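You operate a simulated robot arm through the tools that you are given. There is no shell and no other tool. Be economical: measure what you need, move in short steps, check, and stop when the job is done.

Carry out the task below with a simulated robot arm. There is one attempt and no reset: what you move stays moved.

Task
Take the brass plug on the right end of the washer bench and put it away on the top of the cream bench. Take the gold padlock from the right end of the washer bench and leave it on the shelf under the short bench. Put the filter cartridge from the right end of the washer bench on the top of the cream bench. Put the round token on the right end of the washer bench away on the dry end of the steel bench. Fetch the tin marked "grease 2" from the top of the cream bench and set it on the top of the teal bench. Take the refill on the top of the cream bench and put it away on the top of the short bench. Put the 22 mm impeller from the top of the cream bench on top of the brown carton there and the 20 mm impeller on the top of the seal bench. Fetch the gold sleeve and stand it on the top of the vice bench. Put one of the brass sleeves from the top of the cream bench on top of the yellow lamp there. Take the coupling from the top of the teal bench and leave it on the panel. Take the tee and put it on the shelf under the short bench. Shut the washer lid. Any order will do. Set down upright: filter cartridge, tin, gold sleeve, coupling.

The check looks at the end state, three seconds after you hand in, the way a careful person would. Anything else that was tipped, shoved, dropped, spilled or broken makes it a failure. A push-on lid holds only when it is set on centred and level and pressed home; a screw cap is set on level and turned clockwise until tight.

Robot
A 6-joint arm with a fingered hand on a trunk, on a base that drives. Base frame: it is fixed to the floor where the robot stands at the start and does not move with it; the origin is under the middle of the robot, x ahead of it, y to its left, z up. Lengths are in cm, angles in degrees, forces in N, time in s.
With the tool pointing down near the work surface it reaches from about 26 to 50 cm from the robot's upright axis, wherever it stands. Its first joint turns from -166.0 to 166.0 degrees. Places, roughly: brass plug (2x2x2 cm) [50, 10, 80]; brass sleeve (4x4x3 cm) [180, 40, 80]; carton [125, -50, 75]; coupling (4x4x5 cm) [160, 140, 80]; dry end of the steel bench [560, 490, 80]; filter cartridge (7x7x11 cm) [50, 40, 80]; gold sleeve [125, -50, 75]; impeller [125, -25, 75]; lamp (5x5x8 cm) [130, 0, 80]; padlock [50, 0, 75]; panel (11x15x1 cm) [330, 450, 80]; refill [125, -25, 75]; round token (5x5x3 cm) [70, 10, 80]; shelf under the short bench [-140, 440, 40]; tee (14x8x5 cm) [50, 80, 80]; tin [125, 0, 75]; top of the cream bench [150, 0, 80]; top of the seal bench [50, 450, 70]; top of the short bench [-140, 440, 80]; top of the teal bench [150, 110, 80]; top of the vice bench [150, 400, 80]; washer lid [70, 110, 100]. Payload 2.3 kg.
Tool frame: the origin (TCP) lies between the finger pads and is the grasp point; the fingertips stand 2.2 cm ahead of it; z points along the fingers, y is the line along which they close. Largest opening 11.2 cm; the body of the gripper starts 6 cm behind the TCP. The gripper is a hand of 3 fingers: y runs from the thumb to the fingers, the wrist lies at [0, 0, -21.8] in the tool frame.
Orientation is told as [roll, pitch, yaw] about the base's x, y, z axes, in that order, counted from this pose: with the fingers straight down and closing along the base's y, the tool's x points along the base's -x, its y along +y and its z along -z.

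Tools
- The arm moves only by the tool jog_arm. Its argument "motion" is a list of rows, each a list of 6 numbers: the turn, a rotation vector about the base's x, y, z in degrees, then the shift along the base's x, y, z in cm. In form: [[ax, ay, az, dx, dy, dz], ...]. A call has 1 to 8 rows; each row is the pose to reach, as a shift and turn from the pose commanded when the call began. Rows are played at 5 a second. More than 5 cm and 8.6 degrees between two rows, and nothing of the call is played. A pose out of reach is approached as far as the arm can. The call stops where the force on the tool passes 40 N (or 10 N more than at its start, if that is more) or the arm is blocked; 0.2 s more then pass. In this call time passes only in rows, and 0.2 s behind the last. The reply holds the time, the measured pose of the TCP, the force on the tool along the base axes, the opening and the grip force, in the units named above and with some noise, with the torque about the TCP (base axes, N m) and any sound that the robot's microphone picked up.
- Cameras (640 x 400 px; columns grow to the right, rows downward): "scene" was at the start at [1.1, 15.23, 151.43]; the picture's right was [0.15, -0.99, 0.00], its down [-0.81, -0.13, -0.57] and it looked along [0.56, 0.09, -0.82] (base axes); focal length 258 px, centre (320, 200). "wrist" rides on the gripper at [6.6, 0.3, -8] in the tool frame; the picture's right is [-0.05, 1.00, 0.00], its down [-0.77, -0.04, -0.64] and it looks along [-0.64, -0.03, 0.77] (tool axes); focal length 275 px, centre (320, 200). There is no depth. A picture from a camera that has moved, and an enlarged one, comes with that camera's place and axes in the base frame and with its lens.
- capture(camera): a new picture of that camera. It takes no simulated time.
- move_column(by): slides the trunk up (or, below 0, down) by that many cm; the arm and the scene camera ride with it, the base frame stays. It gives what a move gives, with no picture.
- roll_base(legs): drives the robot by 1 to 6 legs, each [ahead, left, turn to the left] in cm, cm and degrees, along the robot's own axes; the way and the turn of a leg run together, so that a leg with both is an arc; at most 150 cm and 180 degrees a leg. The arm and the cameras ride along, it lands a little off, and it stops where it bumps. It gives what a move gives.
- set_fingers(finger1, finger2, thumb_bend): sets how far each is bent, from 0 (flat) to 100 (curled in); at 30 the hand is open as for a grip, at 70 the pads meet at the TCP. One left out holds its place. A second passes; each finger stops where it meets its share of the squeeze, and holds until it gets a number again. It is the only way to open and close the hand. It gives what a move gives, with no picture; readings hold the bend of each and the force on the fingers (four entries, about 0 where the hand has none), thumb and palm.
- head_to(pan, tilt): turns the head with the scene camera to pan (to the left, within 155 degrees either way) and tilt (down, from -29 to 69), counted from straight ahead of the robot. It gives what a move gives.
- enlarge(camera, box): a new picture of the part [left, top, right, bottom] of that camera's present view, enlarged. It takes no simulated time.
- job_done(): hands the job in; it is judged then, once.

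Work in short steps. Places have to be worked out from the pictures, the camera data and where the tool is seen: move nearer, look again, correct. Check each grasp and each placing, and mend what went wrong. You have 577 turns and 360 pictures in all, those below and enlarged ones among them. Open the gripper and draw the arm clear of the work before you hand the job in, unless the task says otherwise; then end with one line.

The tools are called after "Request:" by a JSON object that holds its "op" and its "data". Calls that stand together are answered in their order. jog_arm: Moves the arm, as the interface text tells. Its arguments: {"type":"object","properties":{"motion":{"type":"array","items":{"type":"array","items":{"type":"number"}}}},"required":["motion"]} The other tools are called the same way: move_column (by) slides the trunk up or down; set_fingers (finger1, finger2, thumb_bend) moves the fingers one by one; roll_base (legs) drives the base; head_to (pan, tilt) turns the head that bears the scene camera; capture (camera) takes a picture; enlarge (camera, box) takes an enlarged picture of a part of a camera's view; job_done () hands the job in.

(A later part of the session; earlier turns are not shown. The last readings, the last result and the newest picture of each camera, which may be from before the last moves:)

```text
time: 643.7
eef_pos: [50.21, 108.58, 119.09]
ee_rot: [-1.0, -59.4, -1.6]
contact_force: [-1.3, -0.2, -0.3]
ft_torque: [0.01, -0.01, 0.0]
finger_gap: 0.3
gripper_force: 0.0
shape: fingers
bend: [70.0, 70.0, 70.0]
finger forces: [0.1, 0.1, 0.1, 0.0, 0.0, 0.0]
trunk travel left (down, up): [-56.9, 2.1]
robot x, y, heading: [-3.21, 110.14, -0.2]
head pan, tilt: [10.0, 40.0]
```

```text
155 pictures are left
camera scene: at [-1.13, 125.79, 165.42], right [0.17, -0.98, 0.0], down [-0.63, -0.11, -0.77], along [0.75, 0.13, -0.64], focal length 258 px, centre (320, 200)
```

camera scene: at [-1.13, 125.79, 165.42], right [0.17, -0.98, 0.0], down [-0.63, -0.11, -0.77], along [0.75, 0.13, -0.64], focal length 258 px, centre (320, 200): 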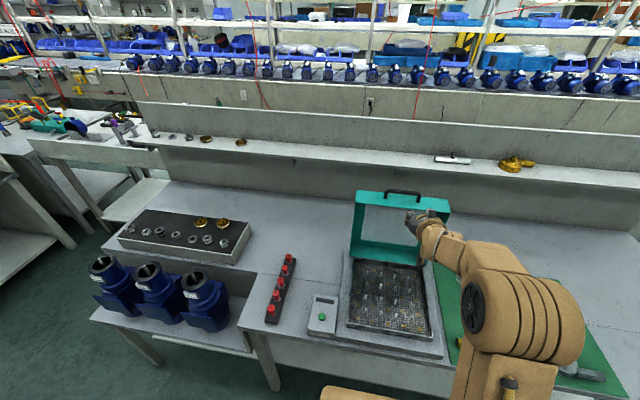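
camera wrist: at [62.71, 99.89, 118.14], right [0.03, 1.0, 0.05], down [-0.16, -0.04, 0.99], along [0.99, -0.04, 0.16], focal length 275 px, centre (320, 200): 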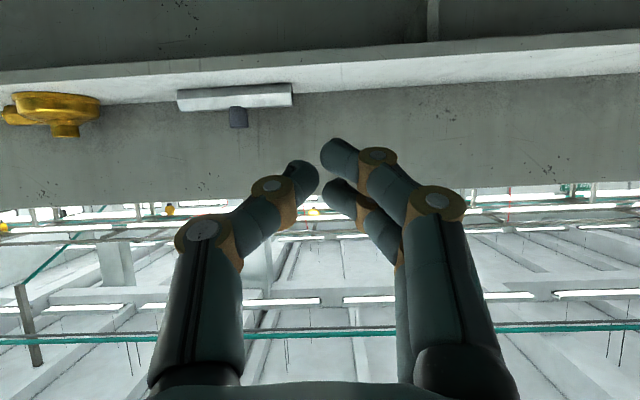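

Request:
{"op": "enlarge", "data": {"camera": "scene", "box": [330, 170, 470, 280]}}

```text
3.64 times, centred on (400, 225) of scene
camera zoom: at [-1.13, 125.79, 165.42], right [0.17, -0.98, 0.0], down [-0.63, -0.11, -0.77], along [0.75, 0.13, -0.64], focal length 938 px, centre (29, 109)
```

zoom: 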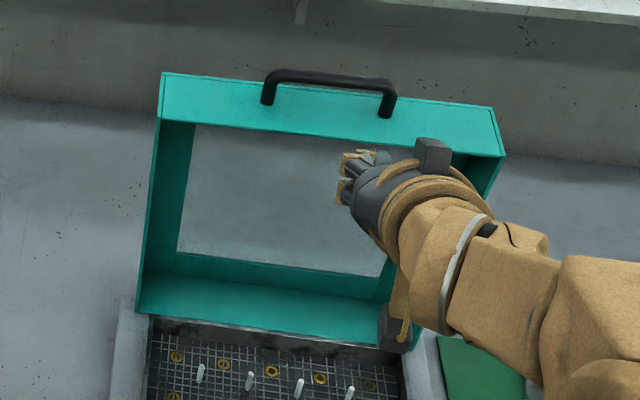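

The lid did tilt ~8° forward and stays there (stiff hinge). I repeat the pull with a steeper finger angle: reposition first.

Request:
{"op": "move_column", "data": {"by": 2}}

Request:
{"op": "jog_arm", "data": {"motion": [[0, 7, 0, 0, 0, 1], [1, 14.4, 0, 0, 0, 2]]}}

Request:
{"op": "roll_base", "data": {"legs": [[10.5, -9.3, 0]]}}

Request:
{"op": "jog_arm", "data": {"motion": [[0, 0, 0, 3, 0, 0], [0, 0, 0, 6, 0, 0], [0, 0, 0, 8, 0, -2], [0, 0, 0, 8.5, 0, -5], [0, 0, 0, 8.5, 0, -8]]}}

Request:
{"op": "enlarge", "data": {"camera": "scene", "box": [290, 170, 450, 280]}}

```text
time: 644.4
eef_pos: [50.13, 108.68, 121.1]
ee_rot: [-1.0, -59.5, -1.7]
contact_force: [-0.3, -1.4, 0.5]
ft_torque: [0.0, 0.01, 0.0]
finger_gap: 0.28
gripper_force: 0.0
shape: fingers
bend: [70.0, 70.0, 70.0]
finger forces: [0.0, 0.0, 0.0, 0.1, 0.1, 0.0]
trunk travel left (down, up): [-58.9, 0.1]
robot x, y, heading: [-3.41, 110.04, 0.3]
head pan, tilt: [10.0, 40.0]
```

```text
time: 645.0
eef_pos: [50.23, 108.46, 122.99]
ee_rot: [-0.2, -45.0, -2.2]
contact_force: [-0.7, 1.2, -0.8]
ft_torque: [-0.01, 0.03, 0.01]
finger_gap: 0.3
gripper_force: 0.1
shape: fingers
bend: [70.0, 70.0, 70.0]
finger forces: [0.1, 0.1, 0.0, 0.0, 0.0, 0.1]
out of reach, approached as far as the arm can: row 1
trunk travel left (down, up): [-58.9, 0.1]
robot x, y, heading: [-3.31, 109.74, 0.0]
head pan, tilt: [10.0, 40.0]
```

```text
time: 646.3
eef_pos: [60.83, 99.14, 122.93]
ee_rot: [0.0, -44.9, -2.5]
contact_force: [0.0, 0.0, 1.0]
ft_torque: [0.0, -0.01, -0.01]
finger_gap: 0.25
gripper_force: 0.1
shape: fingers
bend: [70.0, 70.0, 70.0]
finger forces: [0.1, 0.0, 0.1, 0.0, 0.0, 0.0]
trunk travel left (down, up): [-58.9, 0.1]
robot x, y, heading: [7.13, 100.62, -0.4]
head pan, tilt: [10.0, 40.0]
```

```text
time: 647.5
eef_pos: [69.22, 99.18, 114.98]
ee_rot: [-0.2, -44.9, -2.4]
contact_force: [0.4, -0.2, 0.1]
ft_torque: [0.0, -0.01, 0.01]
finger_gap: 0.26
gripper_force: 0.0
shape: fingers
bend: [70.0, 70.0, 70.0]
finger forces: [0.0, 0.0, 0.0, 0.0, 0.0, 0.0]
trunk travel left (down, up): [-58.9, 0.1]
robot x, y, heading: [6.85, 100.8, -0.2]
head pan, tilt: [10.0, 40.0]
```

```text
3.64 times, centred on (370, 225) of scene
camera zoom: at [9.59, 116.44, 167.43], right [0.17, -0.99, 0.0], down [-0.63, -0.11, -0.77], along [0.75, 0.13, -0.64], focal length 938 px, centre (138, 109)
```

zoom: 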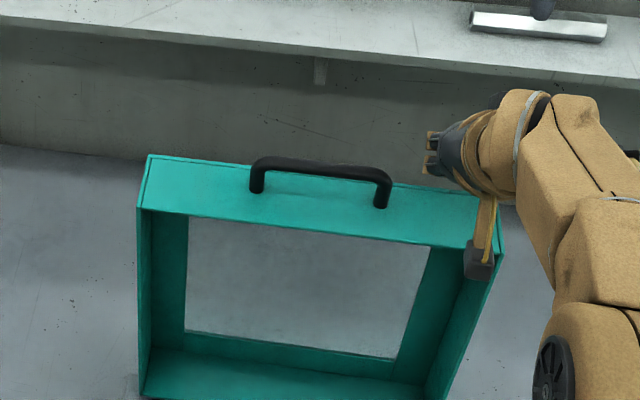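

Lower ~1.8 more and then pull back with the arm.

Request:
{"op": "jog_arm", "data": {"motion": [[0, 0, 0, 0.3, 0, -1], [0, 0, 0, 0.3, 0, -2], [0, 0, 0, 0.3, 0, -2.6]]}}

Request:
{"op": "jog_arm", "data": {"motion": [[0, 0, 0, -2, 0, 0], [0, 0, 0, -4, 0, -0.2], [0, 0, 0, -6, 0, -0.5], [0, 0, 0, -8, 0, -1], [0, 0, 0, -10, 0, -1.6]]}}

Request:
{"op": "enlarge", "data": {"camera": "scene", "box": [290, 170, 450, 280]}}

```text
time: 648.3
eef_pos: [69.49, 99.15, 113.01]
ee_rot: [-0.1, -45.7, -2.5]
contact_force: [8.6, -0.7, 35.8]
ft_torque: [1.07, 0.68, -0.23]
finger_gap: 0.24
gripper_force: 15.3
shape: fingers
bend: [70.0, 70.0, 70.0]
finger forces: [31.0, 0.1, 0.0, 0.1, 0.0, 0.0]
trunk travel left (down, up): [-58.9, 0.1]
robot x, y, heading: [7.27, 100.78, 0.0]
head pan, tilt: [10.0, 40.0]
```

```text
time: 648.8
eef_pos: [67.51, 99.12, 112.72]
ee_rot: [-0.1, -45.8, -2.5]
contact_force: [1.8, -0.5, 4.7]
ft_torque: [0.15, 0.12, -0.05]
finger_gap: 0.29
gripper_force: 2.2
shape: fingers
bend: [70.0, 70.0, 70.0]
finger forces: [3.6, 0.0, 0.0, 0.0, 0.0, 0.1]
trunk travel left (down, up): [-58.9, 0.1]
robot x, y, heading: [7.08, 100.46, 0.0]
head pan, tilt: [10.0, 40.0]
stopped in row 2: the force on the tool passed its limit at 48 N (the readings are from after the stop); the commanded pose is now the measured one
```

```text
3.64 times, centred on (370, 225) of scene
camera zoom: at [9.68, 116.45, 167.35], right [0.17, -0.99, 0.0], down [-0.63, -0.11, -0.77], along [0.75, 0.13, -0.64], focal length 938 px, centre (138, 109)
```

zoom: 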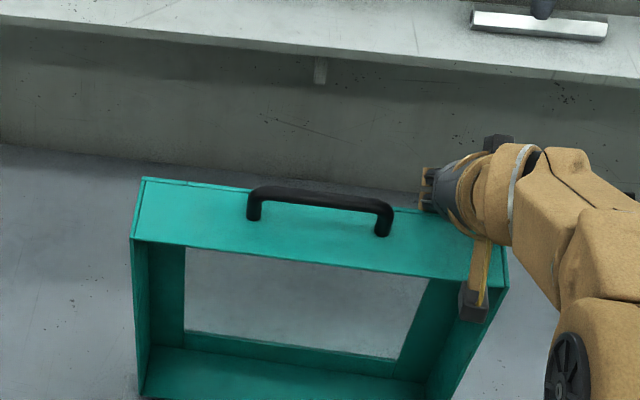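

It works. Continue pulling along the arc.

Request:
{"op": "jog_arm", "data": {"motion": [[0, 0, 0, -1.5, 0, -0.3], [0, 0, 0, -3, 0, -0.8], [0, 0, 0, -4.5, 0, -1.3], [0, 0, 0, -6, 0, -2]]}}

Request:
{"op": "jog_arm", "data": {"motion": [[0, 0, 0, -1.5, 0, -0.4], [0, 0, 0, -3, 0, -0.9], [0, 0, 0, -4.5, 0, -1.5], [0, 0, 0, -6, 0, -2.2]]}}

Request:
{"op": "enlarge", "data": {"camera": "scene", "box": [290, 170, 450, 280]}}

```text
time: 649.8
eef_pos: [62.19, 99.29, 111.35]
ee_rot: [0.6, -45.3, -2.5]
contact_force: [0.8, -1.6, 7.8]
ft_torque: [0.26, 0.25, 0.02]
finger_gap: 0.22
gripper_force: 2.4
shape: fingers
bend: [70.0, 70.0, 70.0]
finger forces: [5.5, 0.0, 0.0, 0.0, 0.1, 0.0]
out of reach, approached as far as the arm can: row 4
trunk travel left (down, up): [-58.9, 0.1]
robot x, y, heading: [6.99, 100.65, -0.2]
head pan, tilt: [10.0, 40.0]
```

```text
time: 650.8
eef_pos: [55.46, 99.05, 108.44]
ee_rot: [-0.1, -45.7, -2.3]
contact_force: [0.5, -0.2, 1.6]
ft_torque: [0.04, 0.11, 0.01]
finger_gap: 0.27
gripper_force: 1.1
shape: fingers
bend: [70.0, 70.0, 70.0]
finger forces: [1.9, 0.0, 0.0, 0.1, 0.0, 0.0]
trunk travel left (down, up): [-58.9, 0.1]
robot x, y, heading: [6.96, 100.84, -0.2]
head pan, tilt: [10.0, 40.0]
```

```text
3.64 times, centred on (370, 225) of scene
camera zoom: at [9.56, 116.41, 167.42], right [0.17, -0.99, 0.0], down [-0.63, -0.11, -0.77], along [0.75, 0.13, -0.64], focal length 938 px, centre (138, 109)
```

zoom: 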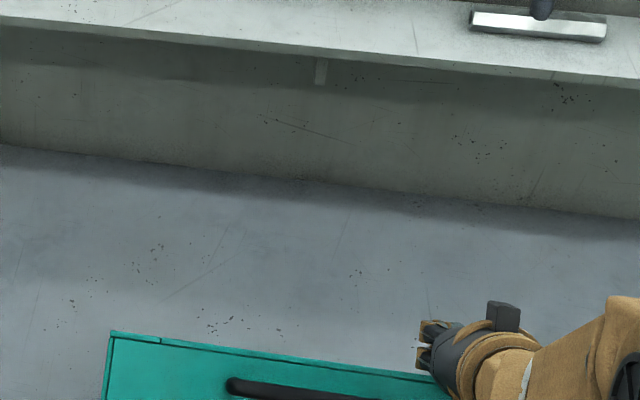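

The lid follows. Look at the whole.

Request:
{"op": "capture", "data": {"camera": "scene"}}

```text
150 pictures are left
camera scene: at [9.56, 116.41, 167.42], right [0.17, -0.99, 0.0], down [-0.63, -0.11, -0.77], along [0.75, 0.13, -0.64], focal length 258 px, centre (320, 200)
```

scene: 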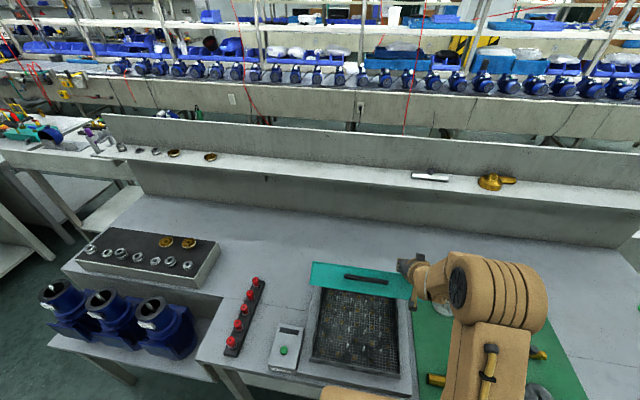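

Lid is about 40–45° down. Continue pushing forward and down.

Request:
{"op": "jog_arm", "data": {"motion": [[0, 0, 0, -1.5, 0, -1], [0, 0, 0, -3, 0, -2.2], [0, 0, 0, -4.5, 0, -3.6], [0, 0, 0, -6, 0, -5]]}}

Request:
{"op": "capture", "data": {"camera": "scene"}}

Request:
{"op": "capture", "data": {"camera": "wrist"}}

```text
time: 651.8
eef_pos: [49.08, 99.33, 103.42]
ee_rot: [-0.1, -45.6, -2.7]
contact_force: [0.2, 0.5, 0.7]
ft_torque: [0.0, -0.02, -0.02]
finger_gap: 0.22
gripper_force: 0.0
shape: fingers
bend: [70.0, 70.0, 70.0]
finger forces: [0.0, 0.0, 0.0, 0.0, 0.1, 0.0]
trunk travel left (down, up): [-58.9, 0.1]
robot x, y, heading: [7.16, 101.09, -0.3]
head pan, tilt: [10.0, 40.0]
```

```text
149 pictures are left
camera scene: at [9.6, 116.42, 167.42], right [0.17, -0.99, 0.0], down [-0.63, -0.11, -0.77], along [0.75, 0.13, -0.64], focal length 258 px, centre (320, 200)
```

scene: 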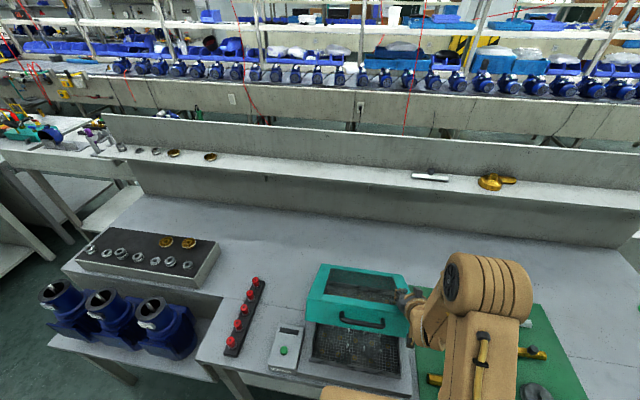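

```text
148 pictures are left
camera wrist: at [38.87, 100.13, 104.3], right [0.08, 1.0, 0.03], down [0.08, -0.04, 1.0], along [0.99, -0.08, -0.09], focal length 275 px, centre (320, 200)
```

wrist: 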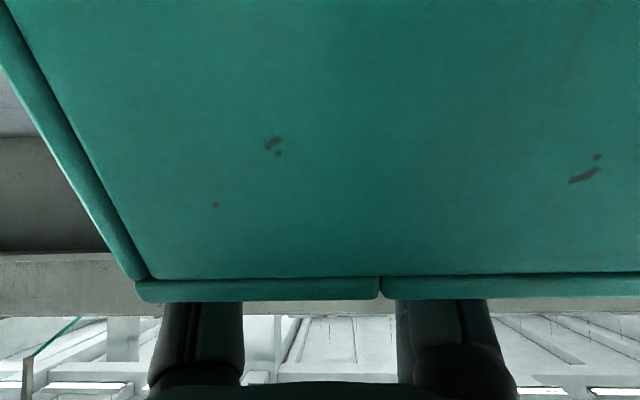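

The lid is lowering slowly by itself. I lift my hand clear and see.

Request:
{"op": "jog_arm", "data": {"motion": [[0, 0, 0, 0, 0, 4], [0, 0, 0, -2, 0, 8], [0, 0, 0, -4, 0, 11]]}}

Request:
{"op": "capture", "data": {"camera": "scene"}}

```text
time: 652.6
eef_pos: [45.71, 99.11, 114.83]
ee_rot: [-0.1, -45.5, -2.4]
contact_force: [0.4, 0.2, -0.9]
ft_torque: [-0.01, -0.01, 0.01]
finger_gap: 0.23
gripper_force: 0.1
shape: fingers
bend: [70.0, 70.0, 70.0]
finger forces: [0.0, 0.1, 0.0, 0.0, 0.0, 0.0]
out of reach, approached as far as the arm can: row 3
trunk travel left (down, up): [-58.9, 0.1]
robot x, y, heading: [7.3, 100.7, -0.3]
head pan, tilt: [10.0, 40.0]
```

```text
147 pictures are left
camera scene: at [9.43, 116.44, 167.43], right [0.17, -0.99, 0.0], down [-0.63, -0.11, -0.77], along [0.76, 0.13, -0.64], focal length 258 px, centre (320, 200)
```

scene: 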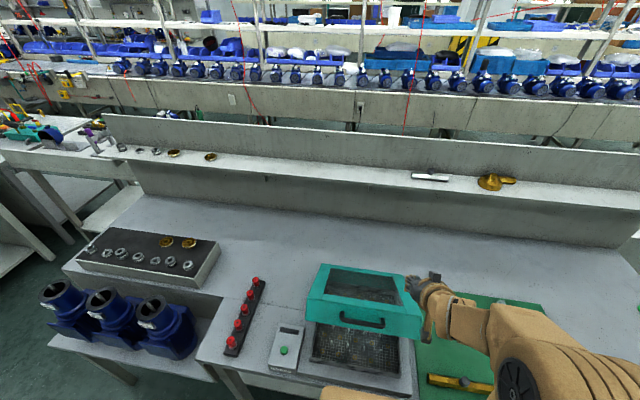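

The lid now rests partly closed (~30° up). I straighten the tool to vertical and press the lid down near its front.

Request:
{"op": "jog_arm", "data": {"motion": [[0, 8, 0, -0.5, 1, 0], [0, 16, 0, -1, 2, 0], [0, 24, 0, -1.5, 3, 0], [0, 32, 0, -2, 4, 0], [0, 40, 0, -2.5, 5, 0], [0, 45.4, 0, -3, 6, 0]]}}

Request:
{"op": "jog_arm", "data": {"motion": [[0, 0, 0, 0, 1, -3], [0, 0, 0, 0, 2, -6], [0, 0, 0, 0, 2, -9], [0, 0, 0, 0, 2, -12]]}}

Request:
{"op": "capture", "data": {"camera": "scene"}}

```text
time: 654.0
eef_pos: [42.68, 105.17, 115.02]
ee_rot: [-1.9, 0.0, -1.7]
contact_force: [0.0, 1.2, 0.1]
ft_torque: [0.0, -0.01, -0.01]
finger_gap: 0.25
gripper_force: 0.1
shape: fingers
bend: [70.0, 70.0, 70.0]
finger forces: [0.1, 0.0, 0.1, 0.0, 0.0, 0.0]
trunk travel left (down, up): [-58.9, 0.1]
robot x, y, heading: [7.35, 101.02, -0.3]
head pan, tilt: [10.0, 40.0]
```

```text
time: 654.9
eef_pos: [42.42, 107.13, 105.52]
ee_rot: [-1.8, 0.4, -2.0]
contact_force: [0.4, 0.0, -0.5]
ft_torque: [0.02, 0.01, 0.0]
finger_gap: 0.25
gripper_force: 0.0
shape: fingers
bend: [70.0, 70.0, 70.0]
finger forces: [0.0, 0.1, 0.0, 0.0, 0.0, 0.0]
trunk travel left (down, up): [-58.9, 0.1]
robot x, y, heading: [7.0, 100.58, -0.4]
head pan, tilt: [10.0, 40.0]
stopped in row 4: the force on the tool passed its limit at 44 N (the readings are from after the stop); the commanded pose is now the measured one
```

```text
146 pictures are left
camera scene: at [9.64, 116.45, 167.41], right [0.17, -0.99, 0.0], down [-0.63, -0.11, -0.77], along [0.75, 0.13, -0.64], focal length 258 px, centre (320, 200)
```

scene: 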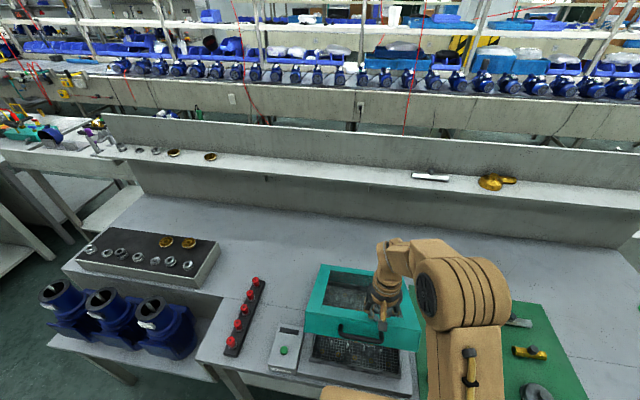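

Contact on the lid, pressing works. Continue pressing down in steps.

Request:
{"op": "jog_arm", "data": {"motion": [[0, 0, 0, 0, 0, -1.5], [0, 0, 0, 0, 0, -3], [0, 0, 0, 0, 0, -4.5], [0, 0, 0, 0, 0, -6]]}}

Request:
{"op": "jog_arm", "data": {"motion": [[0, 0, 0, 0, 0, -1.5], [0, 0, 0, 0, 0, -3], [0, 0, 0, 0, 0, -4.5], [0, 0, 0, 0, 0, -6]]}}

Request:
{"op": "jog_arm", "data": {"motion": [[0, 0, 0, 0, 0, -1.5], [0, 0, 0, 0, 0, -3], [0, 0, 0, 0, 0, -4.5], [0, 0, 0, 0, 0, -6]]}}

Request:
{"op": "capture", "data": {"camera": "scene"}}

```text
time: 655.9
eef_pos: [42.35, 107.0, 99.59]
ee_rot: [-1.9, 0.5, -1.9]
contact_force: [0.3, -0.6, -0.1]
ft_torque: [0.0, 0.0, 0.02]
finger_gap: 0.24
gripper_force: 0.0
shape: fingers
bend: [70.0, 70.0, 70.0]
finger forces: [0.0, 0.0, 0.0, 0.1, 0.0, 0.0]
trunk travel left (down, up): [-58.9, 0.1]
robot x, y, heading: [7.03, 100.83, -0.1]
head pan, tilt: [10.0, 40.0]
```

```text
time: 656.9
eef_pos: [42.41, 107.12, 93.64]
ee_rot: [-1.9, 0.5, -2.0]
contact_force: [0.9, 0.5, -0.3]
ft_torque: [0.0, -0.01, 0.01]
finger_gap: 0.2
gripper_force: 0.1
shape: fingers
bend: [70.0, 70.0, 70.0]
finger forces: [0.0, 0.1, 0.1, 0.0, 0.0, 0.0]
trunk travel left (down, up): [-58.9, 0.1]
robot x, y, heading: [7.06, 100.85, -0.1]
head pan, tilt: [10.0, 40.0]
```

```text
time: 657.4
eef_pos: [42.55, 107.11, 91.74]
ee_rot: [-1.6, -0.2, -2.0]
contact_force: [-3.5, -1.7, 32.6]
ft_torque: [-0.17, 0.07, 0.02]
finger_gap: 0.02
gripper_force: 16.5
shape: fingers
bend: [71.0, 71.0, 71.0]
finger forces: [6.6, 6.7, 0.1, 0.0, 19.5, 0.0]
trunk travel left (down, up): [-58.9, 0.1]
robot x, y, heading: [7.23, 100.82, -0.1]
head pan, tilt: [10.0, 40.0]
stopped in row 2: the force on the tool passed its limit at 61 N (the readings are from after the stop); the commanded pose is now the measured one
```

```text
145 pictures are left
camera scene: at [9.16, 116.3, 167.51], right [0.17, -0.99, 0.0], down [-0.63, -0.11, -0.77], along [0.76, 0.13, -0.64], focal length 258 px, centre (320, 200)
```

scene: 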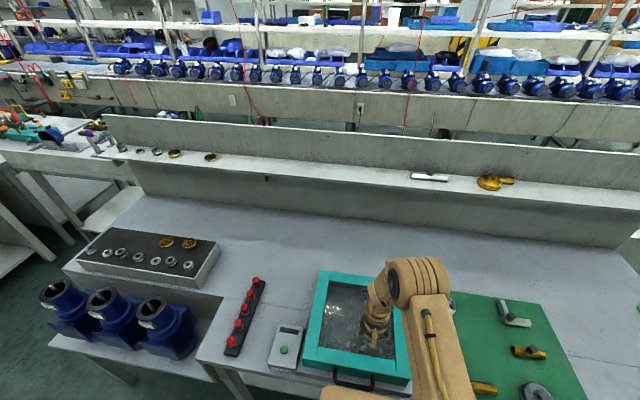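

The lid is down. Raise the hand and inspect.

Request:
{"op": "jog_arm", "data": {"motion": [[0, 0, 0, 0, 0, 4], [0, 0, 0, -2, 0, 8], [0, 0, 0, -4, -1, 12], [0, 0, 0, -6, -2, 16]]}}

Request:
{"op": "roll_base", "data": {"legs": [[-30, 0, 0]]}}

Request:
{"op": "enlarge", "data": {"camera": "scene", "box": [280, 180, 480, 320]}}

```text
time: 658.4
eef_pos: [36.2, 105.23, 107.82]
ee_rot: [-1.8, -0.1, -2.0]
contact_force: [0.0, -0.5, 0.3]
ft_torque: [-0.01, -0.02, -0.02]
finger_gap: 0.22
gripper_force: 0.0
shape: fingers
bend: [70.0, 70.0, 70.0]
finger forces: [0.0, 0.0, 0.0, 0.1, 0.0, 0.1]
trunk travel left (down, up): [-58.9, 0.1]
robot x, y, heading: [6.98, 100.85, -0.4]
head pan, tilt: [10.0, 40.0]
```

```text
time: 660.4
eef_pos: [6.98, 105.54, 107.74]
ee_rot: [-1.7, 0.1, -1.8]
contact_force: [-0.1, 0.6, 0.9]
ft_torque: [0.02, 0.0, 0.0]
finger_gap: 0.19
gripper_force: 0.0
shape: fingers
bend: [70.0, 70.0, 70.0]
finger forces: [0.1, 0.1, 0.0, 0.0, 0.1, 0.1]
trunk travel left (down, up): [-58.9, 0.1]
robot x, y, heading: [-22.05, 100.52, -0.2]
head pan, tilt: [10.0, 40.0]
```

```text
2.86 times, centred on (380, 250) of scene
camera zoom: at [-19.93, 116.49, 167.43], right [0.17, -0.98, 0.0], down [-0.63, -0.11, -0.77], along [0.75, 0.13, -0.64], focal length 737 px, centre (149, 57)
```

zoom: 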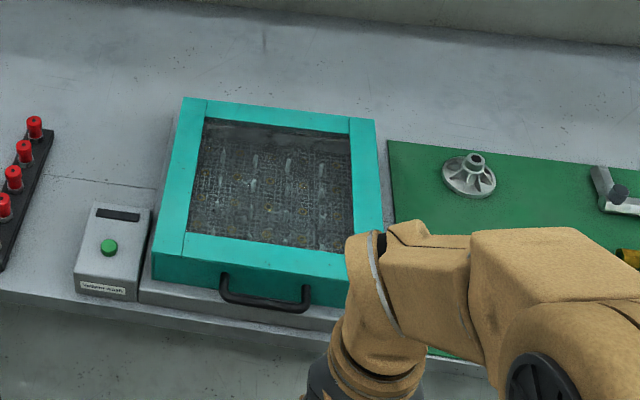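

Lid is shut. Lower the trunk back and go for the 20 mm impeller.

Request:
{"op": "move_column", "data": {"by": -13.4}}

Request:
{"op": "jog_arm", "data": {"motion": [[1.7, 0, 1.5, 0, -1.5, 5], [1.7, 0, 1.5, 0, -3, 10]]}}

Request:
{"op": "roll_base", "data": {"legs": [[0, -129, 0.2], [104, 0, 0]]}}

Request:
{"op": "set_fingers", "data": {"finger1": 42, "finger2": 42, "thumb_bend": 42}}

Request:
{"op": "capture", "data": {"camera": "wrist"}}

```text
time: 662.0
eef_pos: [6.99, 105.57, 94.35]
ee_rot: [-1.8, 0.1, -1.9]
contact_force: [-0.3, 0.6, -0.8]
ft_torque: [-0.01, 0.04, 0.01]
finger_gap: 0.21
gripper_force: 0.0
shape: fingers
bend: [70.0, 70.0, 70.0]
finger forces: [0.0, 0.1, 0.0, 0.0, 0.0, 0.0]
trunk travel left (down, up): [-45.5, 13.5]
robot x, y, heading: [-22.32, 100.56, -0.1]
head pan, tilt: [10.0, 40.0]
```

```text
refused: row 1 steps farther than a row can; nothing moved
```

```text
time: 673.5
eef_pos: [113.29, -20.23, 94.31]
ee_rot: [-1.8, 0.2, -1.2]
contact_force: [0.7, 0.8, -0.4]
ft_torque: [0.01, -0.02, -0.01]
finger_gap: 0.22
gripper_force: 0.1
shape: fingers
bend: [70.0, 70.0, 70.0]
finger forces: [0.1, 0.0, 0.0, 0.0, 0.0, 0.1]
trunk travel left (down, up): [-45.5, 13.5]
robot x, y, heading: [83.97, -24.87, 0.6]
head pan, tilt: [10.0, 40.0]
```

```text
time: 674.5
eef_pos: [113.33, -20.13, 94.43]
ee_rot: [-1.8, 0.0, -1.1]
contact_force: [-1.3, 0.2, 0.8]
ft_torque: [0.0, 0.02, -0.01]
finger_gap: 7.73
gripper_force: 0.2
shape: fingers
bend: [42.0, 42.0, 42.0]
finger forces: [0.1, 0.0, 0.1, 0.0, 0.0, 0.0]
trunk travel left (down, up): [-45.5, 13.5]
robot x, y, heading: [84.12, -25.12, 0.8]
head pan, tilt: [10.0, 40.0]
```

```text
143 pictures are left
camera wrist: at [106.81, -19.4, 102.28], right [0.07, 1.0, -0.03], down [0.77, -0.03, 0.64], along [0.63, -0.07, -0.77], focal length 275 px, centre (320, 200)
```

wrist: 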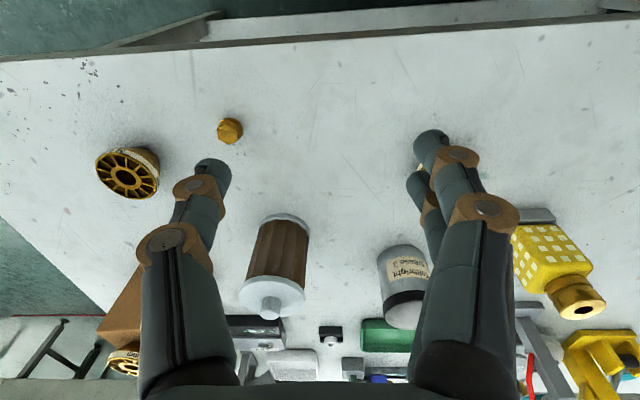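

Request:
{"op": "jog_arm", "data": {"motion": [[0.9, 0, 0.5, 2, 3, 1], [1.8, 0, 1, 4, 6, 1.5], [1.8, 0, 1, 6.5, 8.8, 1.5], [1.8, 0, 1, 8.7, 10.5, 1]]}}

Request:
{"op": "capture", "data": {"camera": "wrist"}}

```text
time: 675.5
eef_pos: [122.33, -9.86, 95.25]
ee_rot: [0.0, 0.1, -0.2]
contact_force: [0.1, 0.0, -0.9]
ft_torque: [-0.03, -0.02, 0.01]
finger_gap: 7.75
gripper_force: 0.0
shape: fingers
bend: [42.0, 42.0, 42.0]
finger forces: [0.0, 0.0, 0.0, 0.0, 0.1, 0.0]
trunk travel left (down, up): [-45.5, 13.5]
robot x, y, heading: [84.22, -25.19, 0.9]
head pan, tilt: [10.0, 40.0]
```

```text
142 pictures are left
camera wrist: at [115.78, -9.48, 103.21], right [0.05, 1.0, 0.0], down [0.77, -0.04, 0.63], along [0.63, -0.03, -0.77], focal length 275 px, centre (320, 200)
```

wrist: 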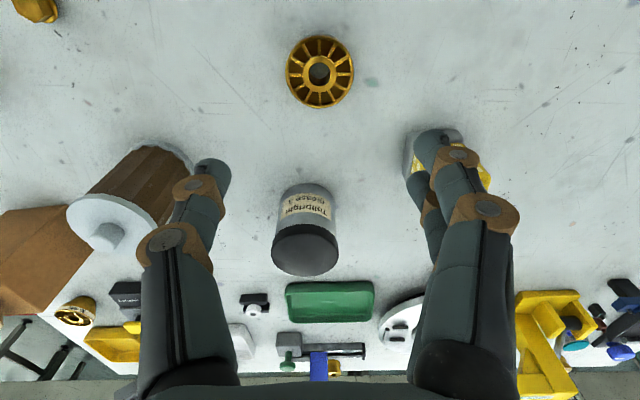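

Impeller at (121.3, -9.8). Lower to z 83.1 and close.

Request:
{"op": "jog_arm", "data": {"motion": [[0, 0, 0, -0.5, 0, -4], [0, 0, 0, -1, 0.05, -8], [0, 0, 0, -1, 0.05, -10.5], [0, 0, 0, -1, 0.05, -12]]}}

Request:
{"op": "capture", "data": {"camera": "wrist"}}

Request:
{"op": "set_fingers", "data": {"finger1": 70, "finger2": 70, "thumb_bend": 70}}

```text
time: 676.5
eef_pos: [121.09, -9.87, 83.3]
ee_rot: [0.1, 0.1, -0.1]
contact_force: [0.0, 0.1, 0.5]
ft_torque: [-0.01, -0.01, 0.0]
finger_gap: 7.77
gripper_force: 0.0
shape: fingers
bend: [42.0, 42.0, 42.0]
finger forces: [0.0, 0.1, 0.1, 0.1, 0.1, 0.1]
trunk travel left (down, up): [-45.5, 13.5]
robot x, y, heading: [84.35, -25.1, 0.9]
head pan, tilt: [10.0, 40.0]
```

```text
141 pictures are left
camera wrist: at [114.5, -9.43, 91.27], right [0.05, 1.0, 0.0], down [0.77, -0.04, 0.63], along [0.63, -0.03, -0.77], focal length 275 px, centre (320, 200)
```

wrist: 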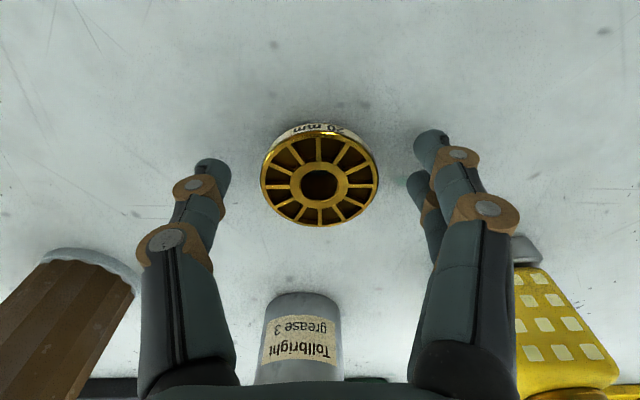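

```text
time: 677.5
eef_pos: [120.98, -9.78, 83.26]
ee_rot: [0.0, 0.2, -0.1]
contact_force: [0.5, 0.1, -0.4]
ft_torque: [0.0, -0.02, 0.0]
finger_gap: 3.98
gripper_force: 16.5
shape: fingers
bend: [58.0, 56.0, 60.0]
finger forces: [7.4, 9.1, 0.0, 0.1, 16.2, 0.0]
trunk travel left (down, up): [-45.5, 13.5]
robot x, y, heading: [84.42, -24.69, 0.8]
head pan, tilt: [10.0, 40.0]
```

Held (16 N). Lift and drive to the seal bench: back to the left aisle, then sideways up it.

Request:
{"op": "jog_arm", "data": {"motion": [[0, 0, 0, 0, 0, 4], [0, 0, 0, -1, -1, 8.5], [0, 0, 0, -2, -3, 12.5], [0, 0, 0, -3, -5.5, 16.5], [0, 0, 0, -4, -9, 19.5], [0, 0, 0, -5, -13, 21.5]]}}

Request:
{"op": "roll_base", "data": {"legs": [[-126, 0, -0.8], [0, 150, 0], [0, 150, 0], [0, 120, 0]]}}

Request:
{"op": "capture", "data": {"camera": "wrist"}}

```text
time: 678.9
eef_pos: [116.23, -22.77, 104.92]
ee_rot: [0.1, 0.1, 0.0]
contact_force: [0.1, 0.8, -1.7]
ft_torque: [0.03, 0.0, 0.0]
finger_gap: 3.97
gripper_force: 16.7
shape: fingers
bend: [59.0, 56.0, 60.0]
finger forces: [7.5, 9.1, 0.0, 0.1, 16.2, 0.1]
trunk travel left (down, up): [-45.5, 13.5]
robot x, y, heading: [84.05, -25.42, 1.0]
head pan, tilt: [10.0, 40.0]
```

```text
time: 705.0
eef_pos: [-1.1, 398.66, 104.99]
ee_rot: [0.0, 0.1, -0.8]
contact_force: [-0.1, -0.3, -1.9]
ft_torque: [0.0, 0.04, -0.01]
finger_gap: 3.97
gripper_force: 16.5
shape: fingers
bend: [59.0, 56.0, 60.0]
finger forces: [7.4, 9.0, 0.0, 0.0, 15.9, 0.1]
trunk travel left (down, up): [-45.5, 13.5]
robot x, y, heading: [-33.26, 396.69, 0.1]
head pan, tilt: [10.0, 40.0]
```

```text
140 pictures are left
camera wrist: at [-7.61, 399.05, 112.78], right [0.06, 1.0, 0.0], down [0.77, -0.05, 0.63], along [0.63, -0.04, -0.77], focal length 275 px, centre (320, 200)
```

wrist: 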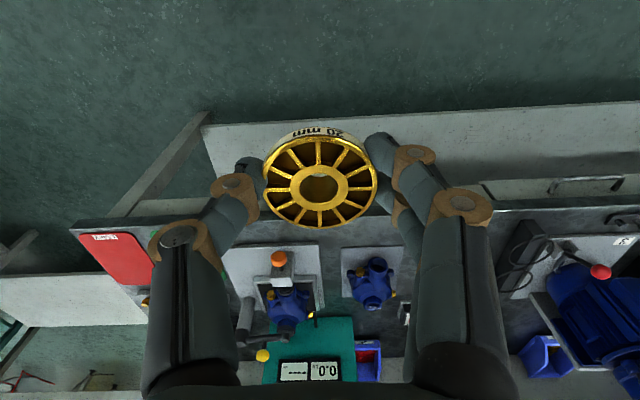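

Request:
{"op": "roll_base", "data": {"legs": [[0, 79, 0]]}}

Request:
{"op": "head_to", "data": {"pan": 0, "tilt": 48}}

Request:
{"op": "capture", "data": {"camera": "scene"}}

Request:
{"op": "capture", "data": {"camera": "wrist"}}

```text
time: 709.4
eef_pos: [-1.05, 480.95, 104.76]
ee_rot: [0.0, 0.2, -0.8]
contact_force: [0.0, 0.6, -2.3]
ft_torque: [-0.01, 0.01, 0.0]
finger_gap: 3.98
gripper_force: 15.8
shape: fingers
bend: [59.0, 56.0, 60.0]
finger forces: [7.4, 9.0, 0.1, 0.0, 16.0, 0.0]
trunk travel left (down, up): [-45.5, 13.5]
robot x, y, heading: [-33.32, 478.91, -0.1]
head pan, tilt: [10.0, 40.0]
```

```text
time: 710.1
eef_pos: [-0.94, 481.03, 104.81]
ee_rot: [0.0, 0.2, -0.9]
contact_force: [-0.4, -0.2, -1.3]
ft_torque: [0.0, -0.01, 0.01]
finger_gap: 3.98
gripper_force: 16.5
shape: fingers
bend: [59.0, 56.0, 60.0]
finger forces: [7.5, 9.0, 0.0, 0.0, 15.9, 0.0]
trunk travel left (down, up): [-45.5, 13.5]
robot x, y, heading: [-33.16, 479.18, -0.1]
head pan, tilt: [0.0, 48.0]
```

```text
139 pictures are left
camera scene: at [-31.23, 493.23, 152.89], right [0.0, -1.0, 0.0], down [-0.74, 0.0, -0.67], along [0.67, 0.0, -0.74], focal length 258 px, centre (320, 200)
```

scene: 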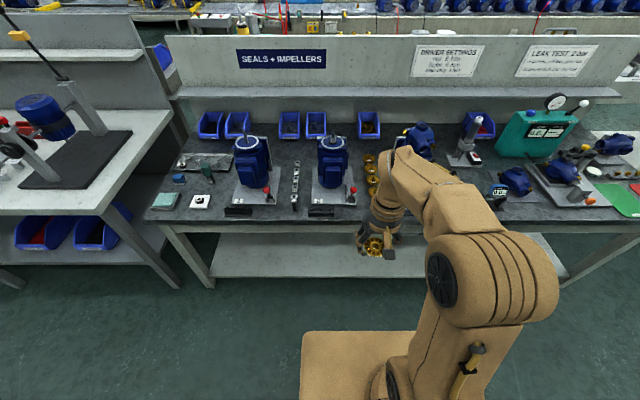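

```text
138 pictures are left
camera wrist: at [-7.59, 481.44, 112.78], right [0.06, 1.0, 0.0], down [0.77, -0.05, 0.63], along [0.63, -0.04, -0.77], focal length 275 px, centre (320, 200)
```

wrist: 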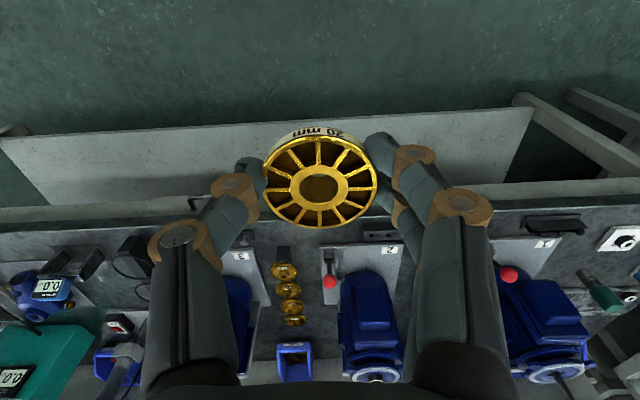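

The bench is crowded; zoom in to choose a safe spot.

Request:
{"op": "enlarge", "data": {"camera": "scene", "box": [130, 130, 380, 240]}}

Request:
{"op": "enlarge", "data": {"camera": "scene", "box": [430, 100, 640, 240]}}

```text
2.56 times, centred on (255, 185) of scene
camera zoom: at [-31.23, 493.23, 152.89], right [0.0, -1.0, 0.0], down [-0.74, 0.0, -0.67], along [0.67, 0.0, -0.74], focal length 661 px, centre (486, 238)
```

zoom: 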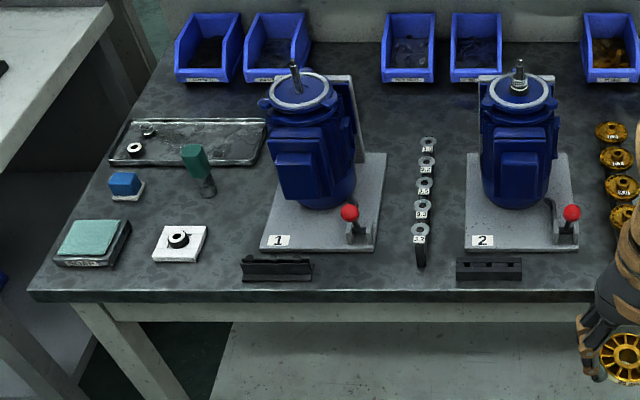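

```text
2.86 times, centred on (535, 170) of scene
camera zoom: at [-31.23, 493.23, 152.89], right [0.0, -1.0, 0.0], down [-0.74, 0.0, -0.67], along [0.67, 0.0, -0.74], focal length 737 px, centre (-294, 286)
```

zoom: 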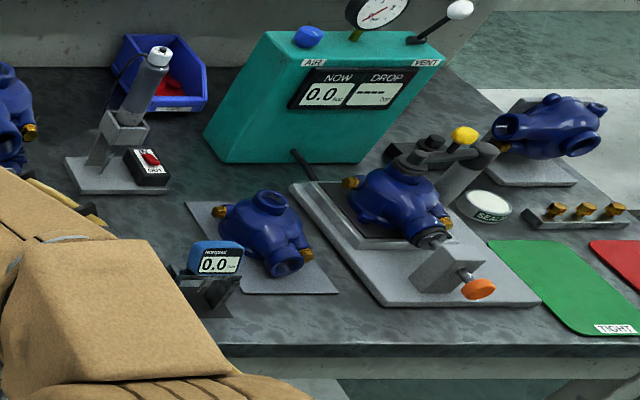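

A good free gap: (33.6, 511.5), between the "1" holder block and the ring rack. Move there.

Request:
{"op": "roll_base", "data": {"legs": [[0, 31, 0], [33, 0, 0]]}}

Request:
{"op": "capture", "data": {"camera": "wrist"}}

Request:
{"op": "capture", "data": {"camera": "scene"}}

```text
time: 714.0
eef_pos: [31.96, 512.67, 104.82]
ee_rot: [0.0, 0.1, -0.8]
contact_force: [-0.2, 0.3, -1.3]
ft_torque: [0.01, 0.04, -0.04]
finger_gap: 3.97
gripper_force: 16.2
shape: fingers
bend: [59.0, 56.0, 60.0]
finger forces: [7.4, 9.0, 0.0, 0.0, 16.1, 0.0]
trunk travel left (down, up): [-45.5, 13.5]
robot x, y, heading: [-0.13, 511.05, -0.0]
head pan, tilt: [0.0, 48.0]
```

```text
135 pictures are left
camera wrist: at [25.51, 513.06, 112.76], right [0.06, 1.0, 0.0], down [0.77, -0.05, 0.63], along [0.63, -0.04, -0.77], focal length 275 px, centre (320, 200)
```

wrist: 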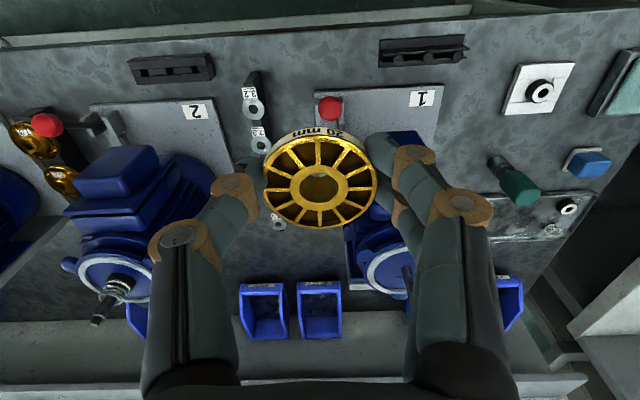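

```text
134 pictures are left
camera scene: at [1.86, 524.78, 152.88], right [0.0, -1.0, 0.0], down [-0.74, 0.0, -0.67], along [0.67, 0.0, -0.74], focal length 258 px, centre (320, 200)
```

scene: 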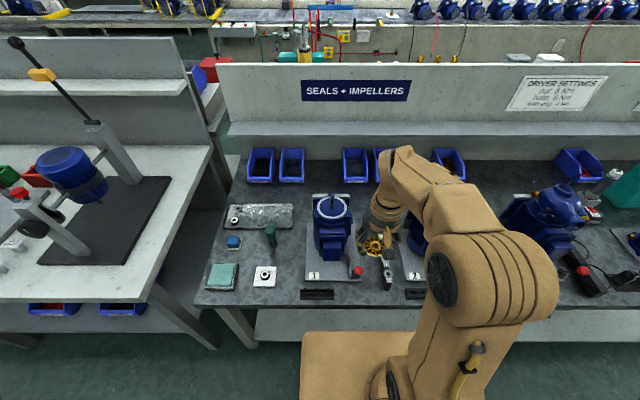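

Gap confirmed. Lower at (34.3, 512).

Request:
{"op": "jog_arm", "data": {"motion": [[0, 0, 0, 1, -0.3, -4.5], [0, 0, 0, 2, -0.7, -9], [0, 0, 0, 2.3, -0.7, -13.5], [0, 0, 0, 2.3, -0.7, -18], [0, 0, 0, 2.3, -0.7, -22.5], [0, 0, 0, 2.3, -0.7, -24.5]]}}

Request:
{"op": "capture", "data": {"camera": "wrist"}}

```text
time: 715.4
eef_pos: [34.38, 511.77, 80.54]
ee_rot: [0.0, 0.1, -0.8]
contact_force: [-0.4, 0.4, -1.9]
ft_torque: [0.01, 0.0, -0.02]
finger_gap: 3.95
gripper_force: 16.2
shape: fingers
bend: [59.0, 58.0, 60.0]
finger forces: [7.3, 9.0, 0.0, 0.1, 15.8, 0.0]
trunk travel left (down, up): [-45.5, 13.5]
robot x, y, heading: [-0.05, 510.79, -0.1]
head pan, tilt: [0.0, 48.0]
```

```text
133 pictures are left
camera wrist: at [27.8, 512.22, 88.47], right [0.06, 1.0, 0.0], down [0.77, -0.05, 0.63], along [0.63, -0.04, -0.77], focal length 275 px, centre (320, 200)
```

wrist: 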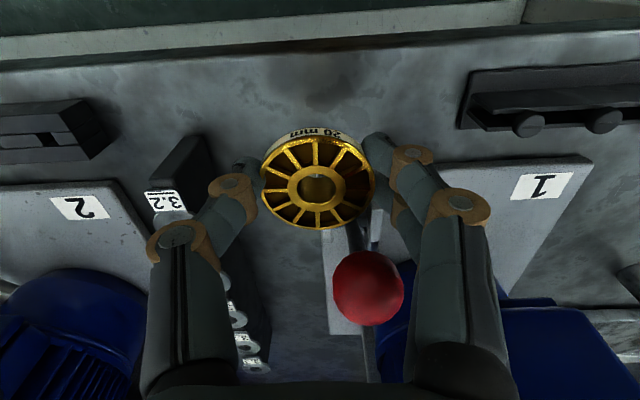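

Shift 0.6 back from the red lever knob and lower.

Request:
{"op": "jog_arm", "data": {"motion": [[0, 0, 0, -0.6, 0, -0.8], [0, 0, 0, -0.6, 0, -1.6], [0, 0, 0, -0.6, 0, -2.2], [0, 0, 0, -0.6, 0, -2.7]]}}

Request:
{"op": "jog_arm", "data": {"motion": [[0, 0, 0, 0, 0, -0.3], [0, 0, 0, 0, 0, -0.6], [0, 0, 0, 0, 0, -0.9], [0, 0, 0, 0, 0, -1.2]]}}

```text
time: 716.4
eef_pos: [33.8, 511.99, 77.54]
ee_rot: [0.0, 0.1, -0.8]
contact_force: [0.6, -0.5, -2.5]
ft_torque: [0.02, 0.01, 0.01]
finger_gap: 3.96
gripper_force: 16.3
shape: fingers
bend: [59.0, 58.0, 60.0]
finger forces: [7.1, 9.1, 0.0, 0.0, 15.9, 0.0]
trunk travel left (down, up): [-45.5, 13.5]
robot x, y, heading: [0.01, 510.37, 0.2]
head pan, tilt: [0.0, 48.0]
```

```text
time: 717.4
eef_pos: [33.79, 511.96, 76.44]
ee_rot: [0.0, 0.0, -0.9]
contact_force: [-0.3, 0.1, -2.2]
ft_torque: [0.02, 0.02, -0.02]
finger_gap: 3.95
gripper_force: 16.2
shape: fingers
bend: [59.0, 58.0, 60.0]
finger forces: [7.3, 9.1, 0.1, 0.0, 15.9, 0.1]
trunk travel left (down, up): [-45.5, 13.5]
robot x, y, heading: [-0.28, 510.91, 0.3]
head pan, tilt: [0.0, 48.0]
```

Request:
{"op": "jog_arm", "data": {"motion": [[0, 0, 0, 0, 0, -0.4], [0, 0, 0, 0, 0, -0.8], [0, 0, 0, 0, 0, -1.2], [0, 0, 0, 0, 0, -1.6], [0, 0, 0, 0, 0, -2]]}}

Request:
{"op": "capture", "data": {"camera": "wrist"}}

```text
time: 718.6
eef_pos: [33.62, 511.92, 74.54]
ee_rot: [0.0, -0.2, -0.7]
contact_force: [-3.2, -1.4, 32.8]
ft_torque: [-0.09, -0.09, 0.1]
finger_gap: 2.59
gripper_force: 27.6
shape: fingers
bend: [64.0, 64.0, 64.0]
finger forces: [4.0, 24.2, 0.0, 0.0, 26.7, 0.0]
trunk travel left (down, up): [-45.5, 13.5]
robot x, y, heading: [-0.04, 510.34, -0.1]
head pan, tilt: [0.0, 48.0]
```

```text
132 pictures are left
camera wrist: at [27.01, 512.38, 82.5], right [0.06, 1.0, 0.0], down [0.77, -0.05, 0.64], along [0.64, -0.04, -0.77], focal length 275 px, centre (320, 200)
```

wrist: 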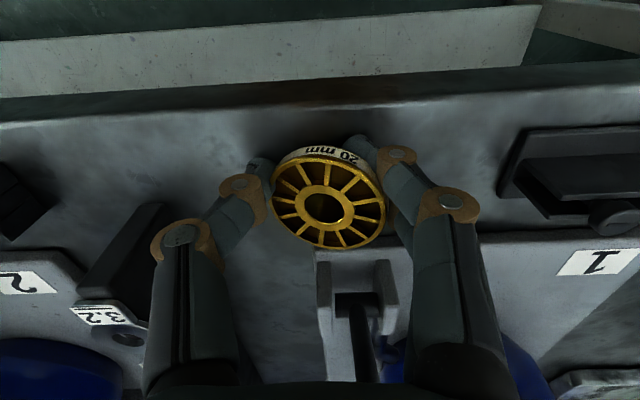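

Touchdown (bench z≈71.5). Ease up and open.

Request:
{"op": "jog_arm", "data": {"motion": [[0, 0, 0, 0, 0, 0.4]]}}

Request:
{"op": "set_fingers", "data": {"finger1": 55, "finger2": 55, "thumb_bend": 55}}

Request:
{"op": "capture", "data": {"camera": "wrist"}}

```text
time: 719.0
eef_pos: [33.62, 511.84, 74.76]
ee_rot: [-0.1, 0.3, -0.8]
contact_force: [0.3, -0.4, 0.9]
ft_torque: [-0.04, 0.05, -0.03]
finger_gap: 2.58
gripper_force: 12.2
shape: fingers
bend: [64.0, 61.0, 64.0]
finger forces: [4.4, 7.4, 0.0, 0.1, 12.1, 0.0]
trunk travel left (down, up): [-45.5, 13.5]
robot x, y, heading: [0.21, 510.51, 0.1]
head pan, tilt: [0.0, 48.0]
```

```text
time: 720.0
eef_pos: [33.65, 511.83, 74.84]
ee_rot: [0.0, 0.2, -0.8]
contact_force: [-0.2, 0.1, -0.2]
ft_torque: [-0.02, 0.01, -0.01]
finger_gap: 4.02
gripper_force: 0.1
shape: fingers
bend: [55.0, 54.0, 55.0]
finger forces: [0.0, 0.5, 0.1, 0.0, 0.1, 0.1]
trunk travel left (down, up): [-45.5, 13.5]
robot x, y, heading: [-0.12, 510.9, 0.4]
head pan, tilt: [0.0, 48.0]
```

```text
131 pictures are left
camera wrist: at [27.13, 512.36, 82.8], right [0.06, 1.0, 0.0], down [0.77, -0.05, 0.63], along [0.63, -0.04, -0.77], focal length 275 px, centre (320, 200)
```

wrist: 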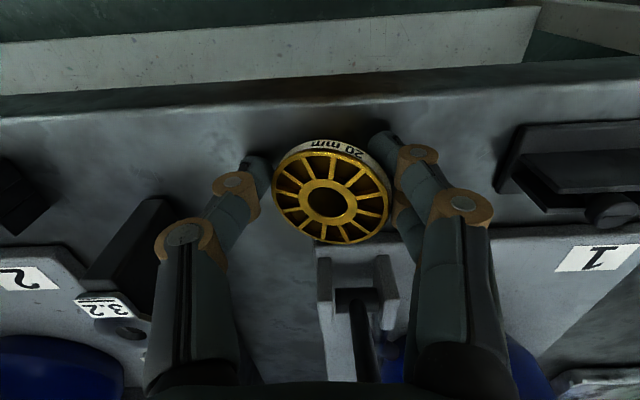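

Request:
{"op": "set_fingers", "data": {"finger1": 46, "finger2": 46, "thumb_bend": 46}}

Request:
{"op": "jog_arm", "data": {"motion": [[0, 0, 0, 0, 0, 3], [0, 0, 0, 0, 0, 7.5], [0, 0, 0, 0, 0, 12], [0, 0, 0, -1, 0, 16.5], [0, 0, 0, -2, 0, 21], [0, 0, 0, -3, 0, 25.5]]}}

Request:
{"op": "capture", "data": {"camera": "wrist"}}

Request:
{"op": "enlarge", "data": {"camera": "scene", "box": [290, 220, 430, 310]}}

```text
time: 721.0
eef_pos: [33.69, 511.99, 74.79]
ee_rot: [0.0, 0.1, -0.8]
contact_force: [-0.3, -0.6, 0.8]
ft_torque: [-0.02, 0.02, 0.03]
finger_gap: 6.61
gripper_force: 0.1
shape: fingers
bend: [46.0, 46.0, 46.0]
finger forces: [0.1, 0.0, 0.1, 0.0, 0.0, 0.0]
trunk travel left (down, up): [-45.5, 13.5]
robot x, y, heading: [-0.1, 510.67, 0.2]
head pan, tilt: [0.0, 48.0]
```

```text
time: 722.4
eef_pos: [30.64, 511.54, 100.64]
ee_rot: [0.0, 0.1, -0.7]
contact_force: [0.7, -0.3, 0.6]
ft_torque: [0.01, -0.01, 0.0]
finger_gap: 6.61
gripper_force: 0.0
shape: fingers
bend: [46.0, 46.0, 46.0]
finger forces: [0.0, 0.0, 0.1, 0.1, 0.0, 0.0]
trunk travel left (down, up): [-45.5, 13.5]
robot x, y, heading: [-0.53, 510.46, 0.2]
head pan, tilt: [0.0, 48.0]
```

```text
130 pictures are left
camera wrist: at [24.11, 512.03, 108.6], right [0.06, 1.0, 0.0], down [0.77, -0.05, 0.63], along [0.63, -0.04, -0.77], focal length 275 px, centre (320, 200)
```

wrist: 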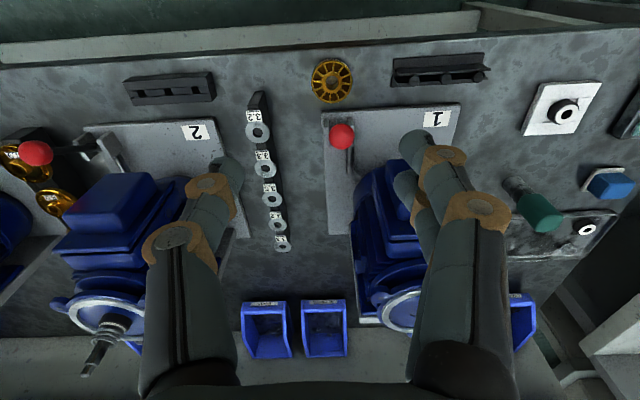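

```text
4.44 times, centred on (360, 265) of scene
camera zoom: at [1.67, 524.77, 152.88], right [0.0, -1.0, 0.0], down [-0.74, 0.0, -0.67], along [0.67, 0.0, -0.74], focal length 1147 px, centre (142, -89)
```

zoom: 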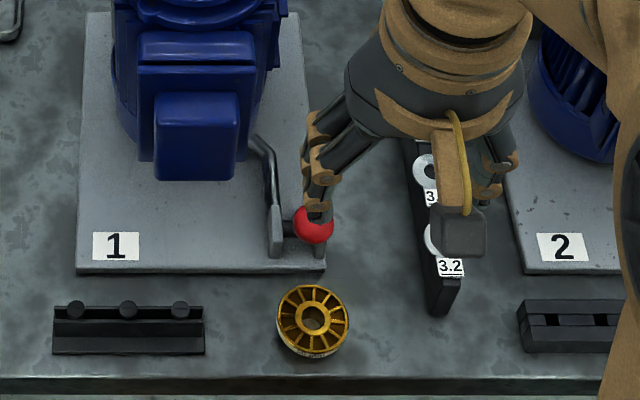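

Impeller placed on the seal bench. Last item: the token. Drive back down the aisle to the washer bench's right end.

Request:
{"op": "roll_base", "data": {"legs": [[-40, 0, 0], [0, -150, 0], [0, -150, 0], [0, -150, 0], [0, -92, 0]]}}

```text
time: 750.7
eef_pos: [3.53, -36.71, 100.6]
ee_rot: [0.0, 0.1, 1.0]
contact_force: [-0.5, 0.3, -0.6]
ft_torque: [0.0, 0.04, -0.01]
finger_gap: 6.59
gripper_force: 0.1
shape: fingers
bend: [46.0, 46.0, 46.0]
finger forces: [0.0, 0.0, 0.0, 0.1, 0.0, 0.0]
trunk travel left (down, up): [-45.5, 13.5]
robot x, y, heading: [-27.19, -38.6, 1.7]
head pan, tilt: [0.0, 48.0]
```

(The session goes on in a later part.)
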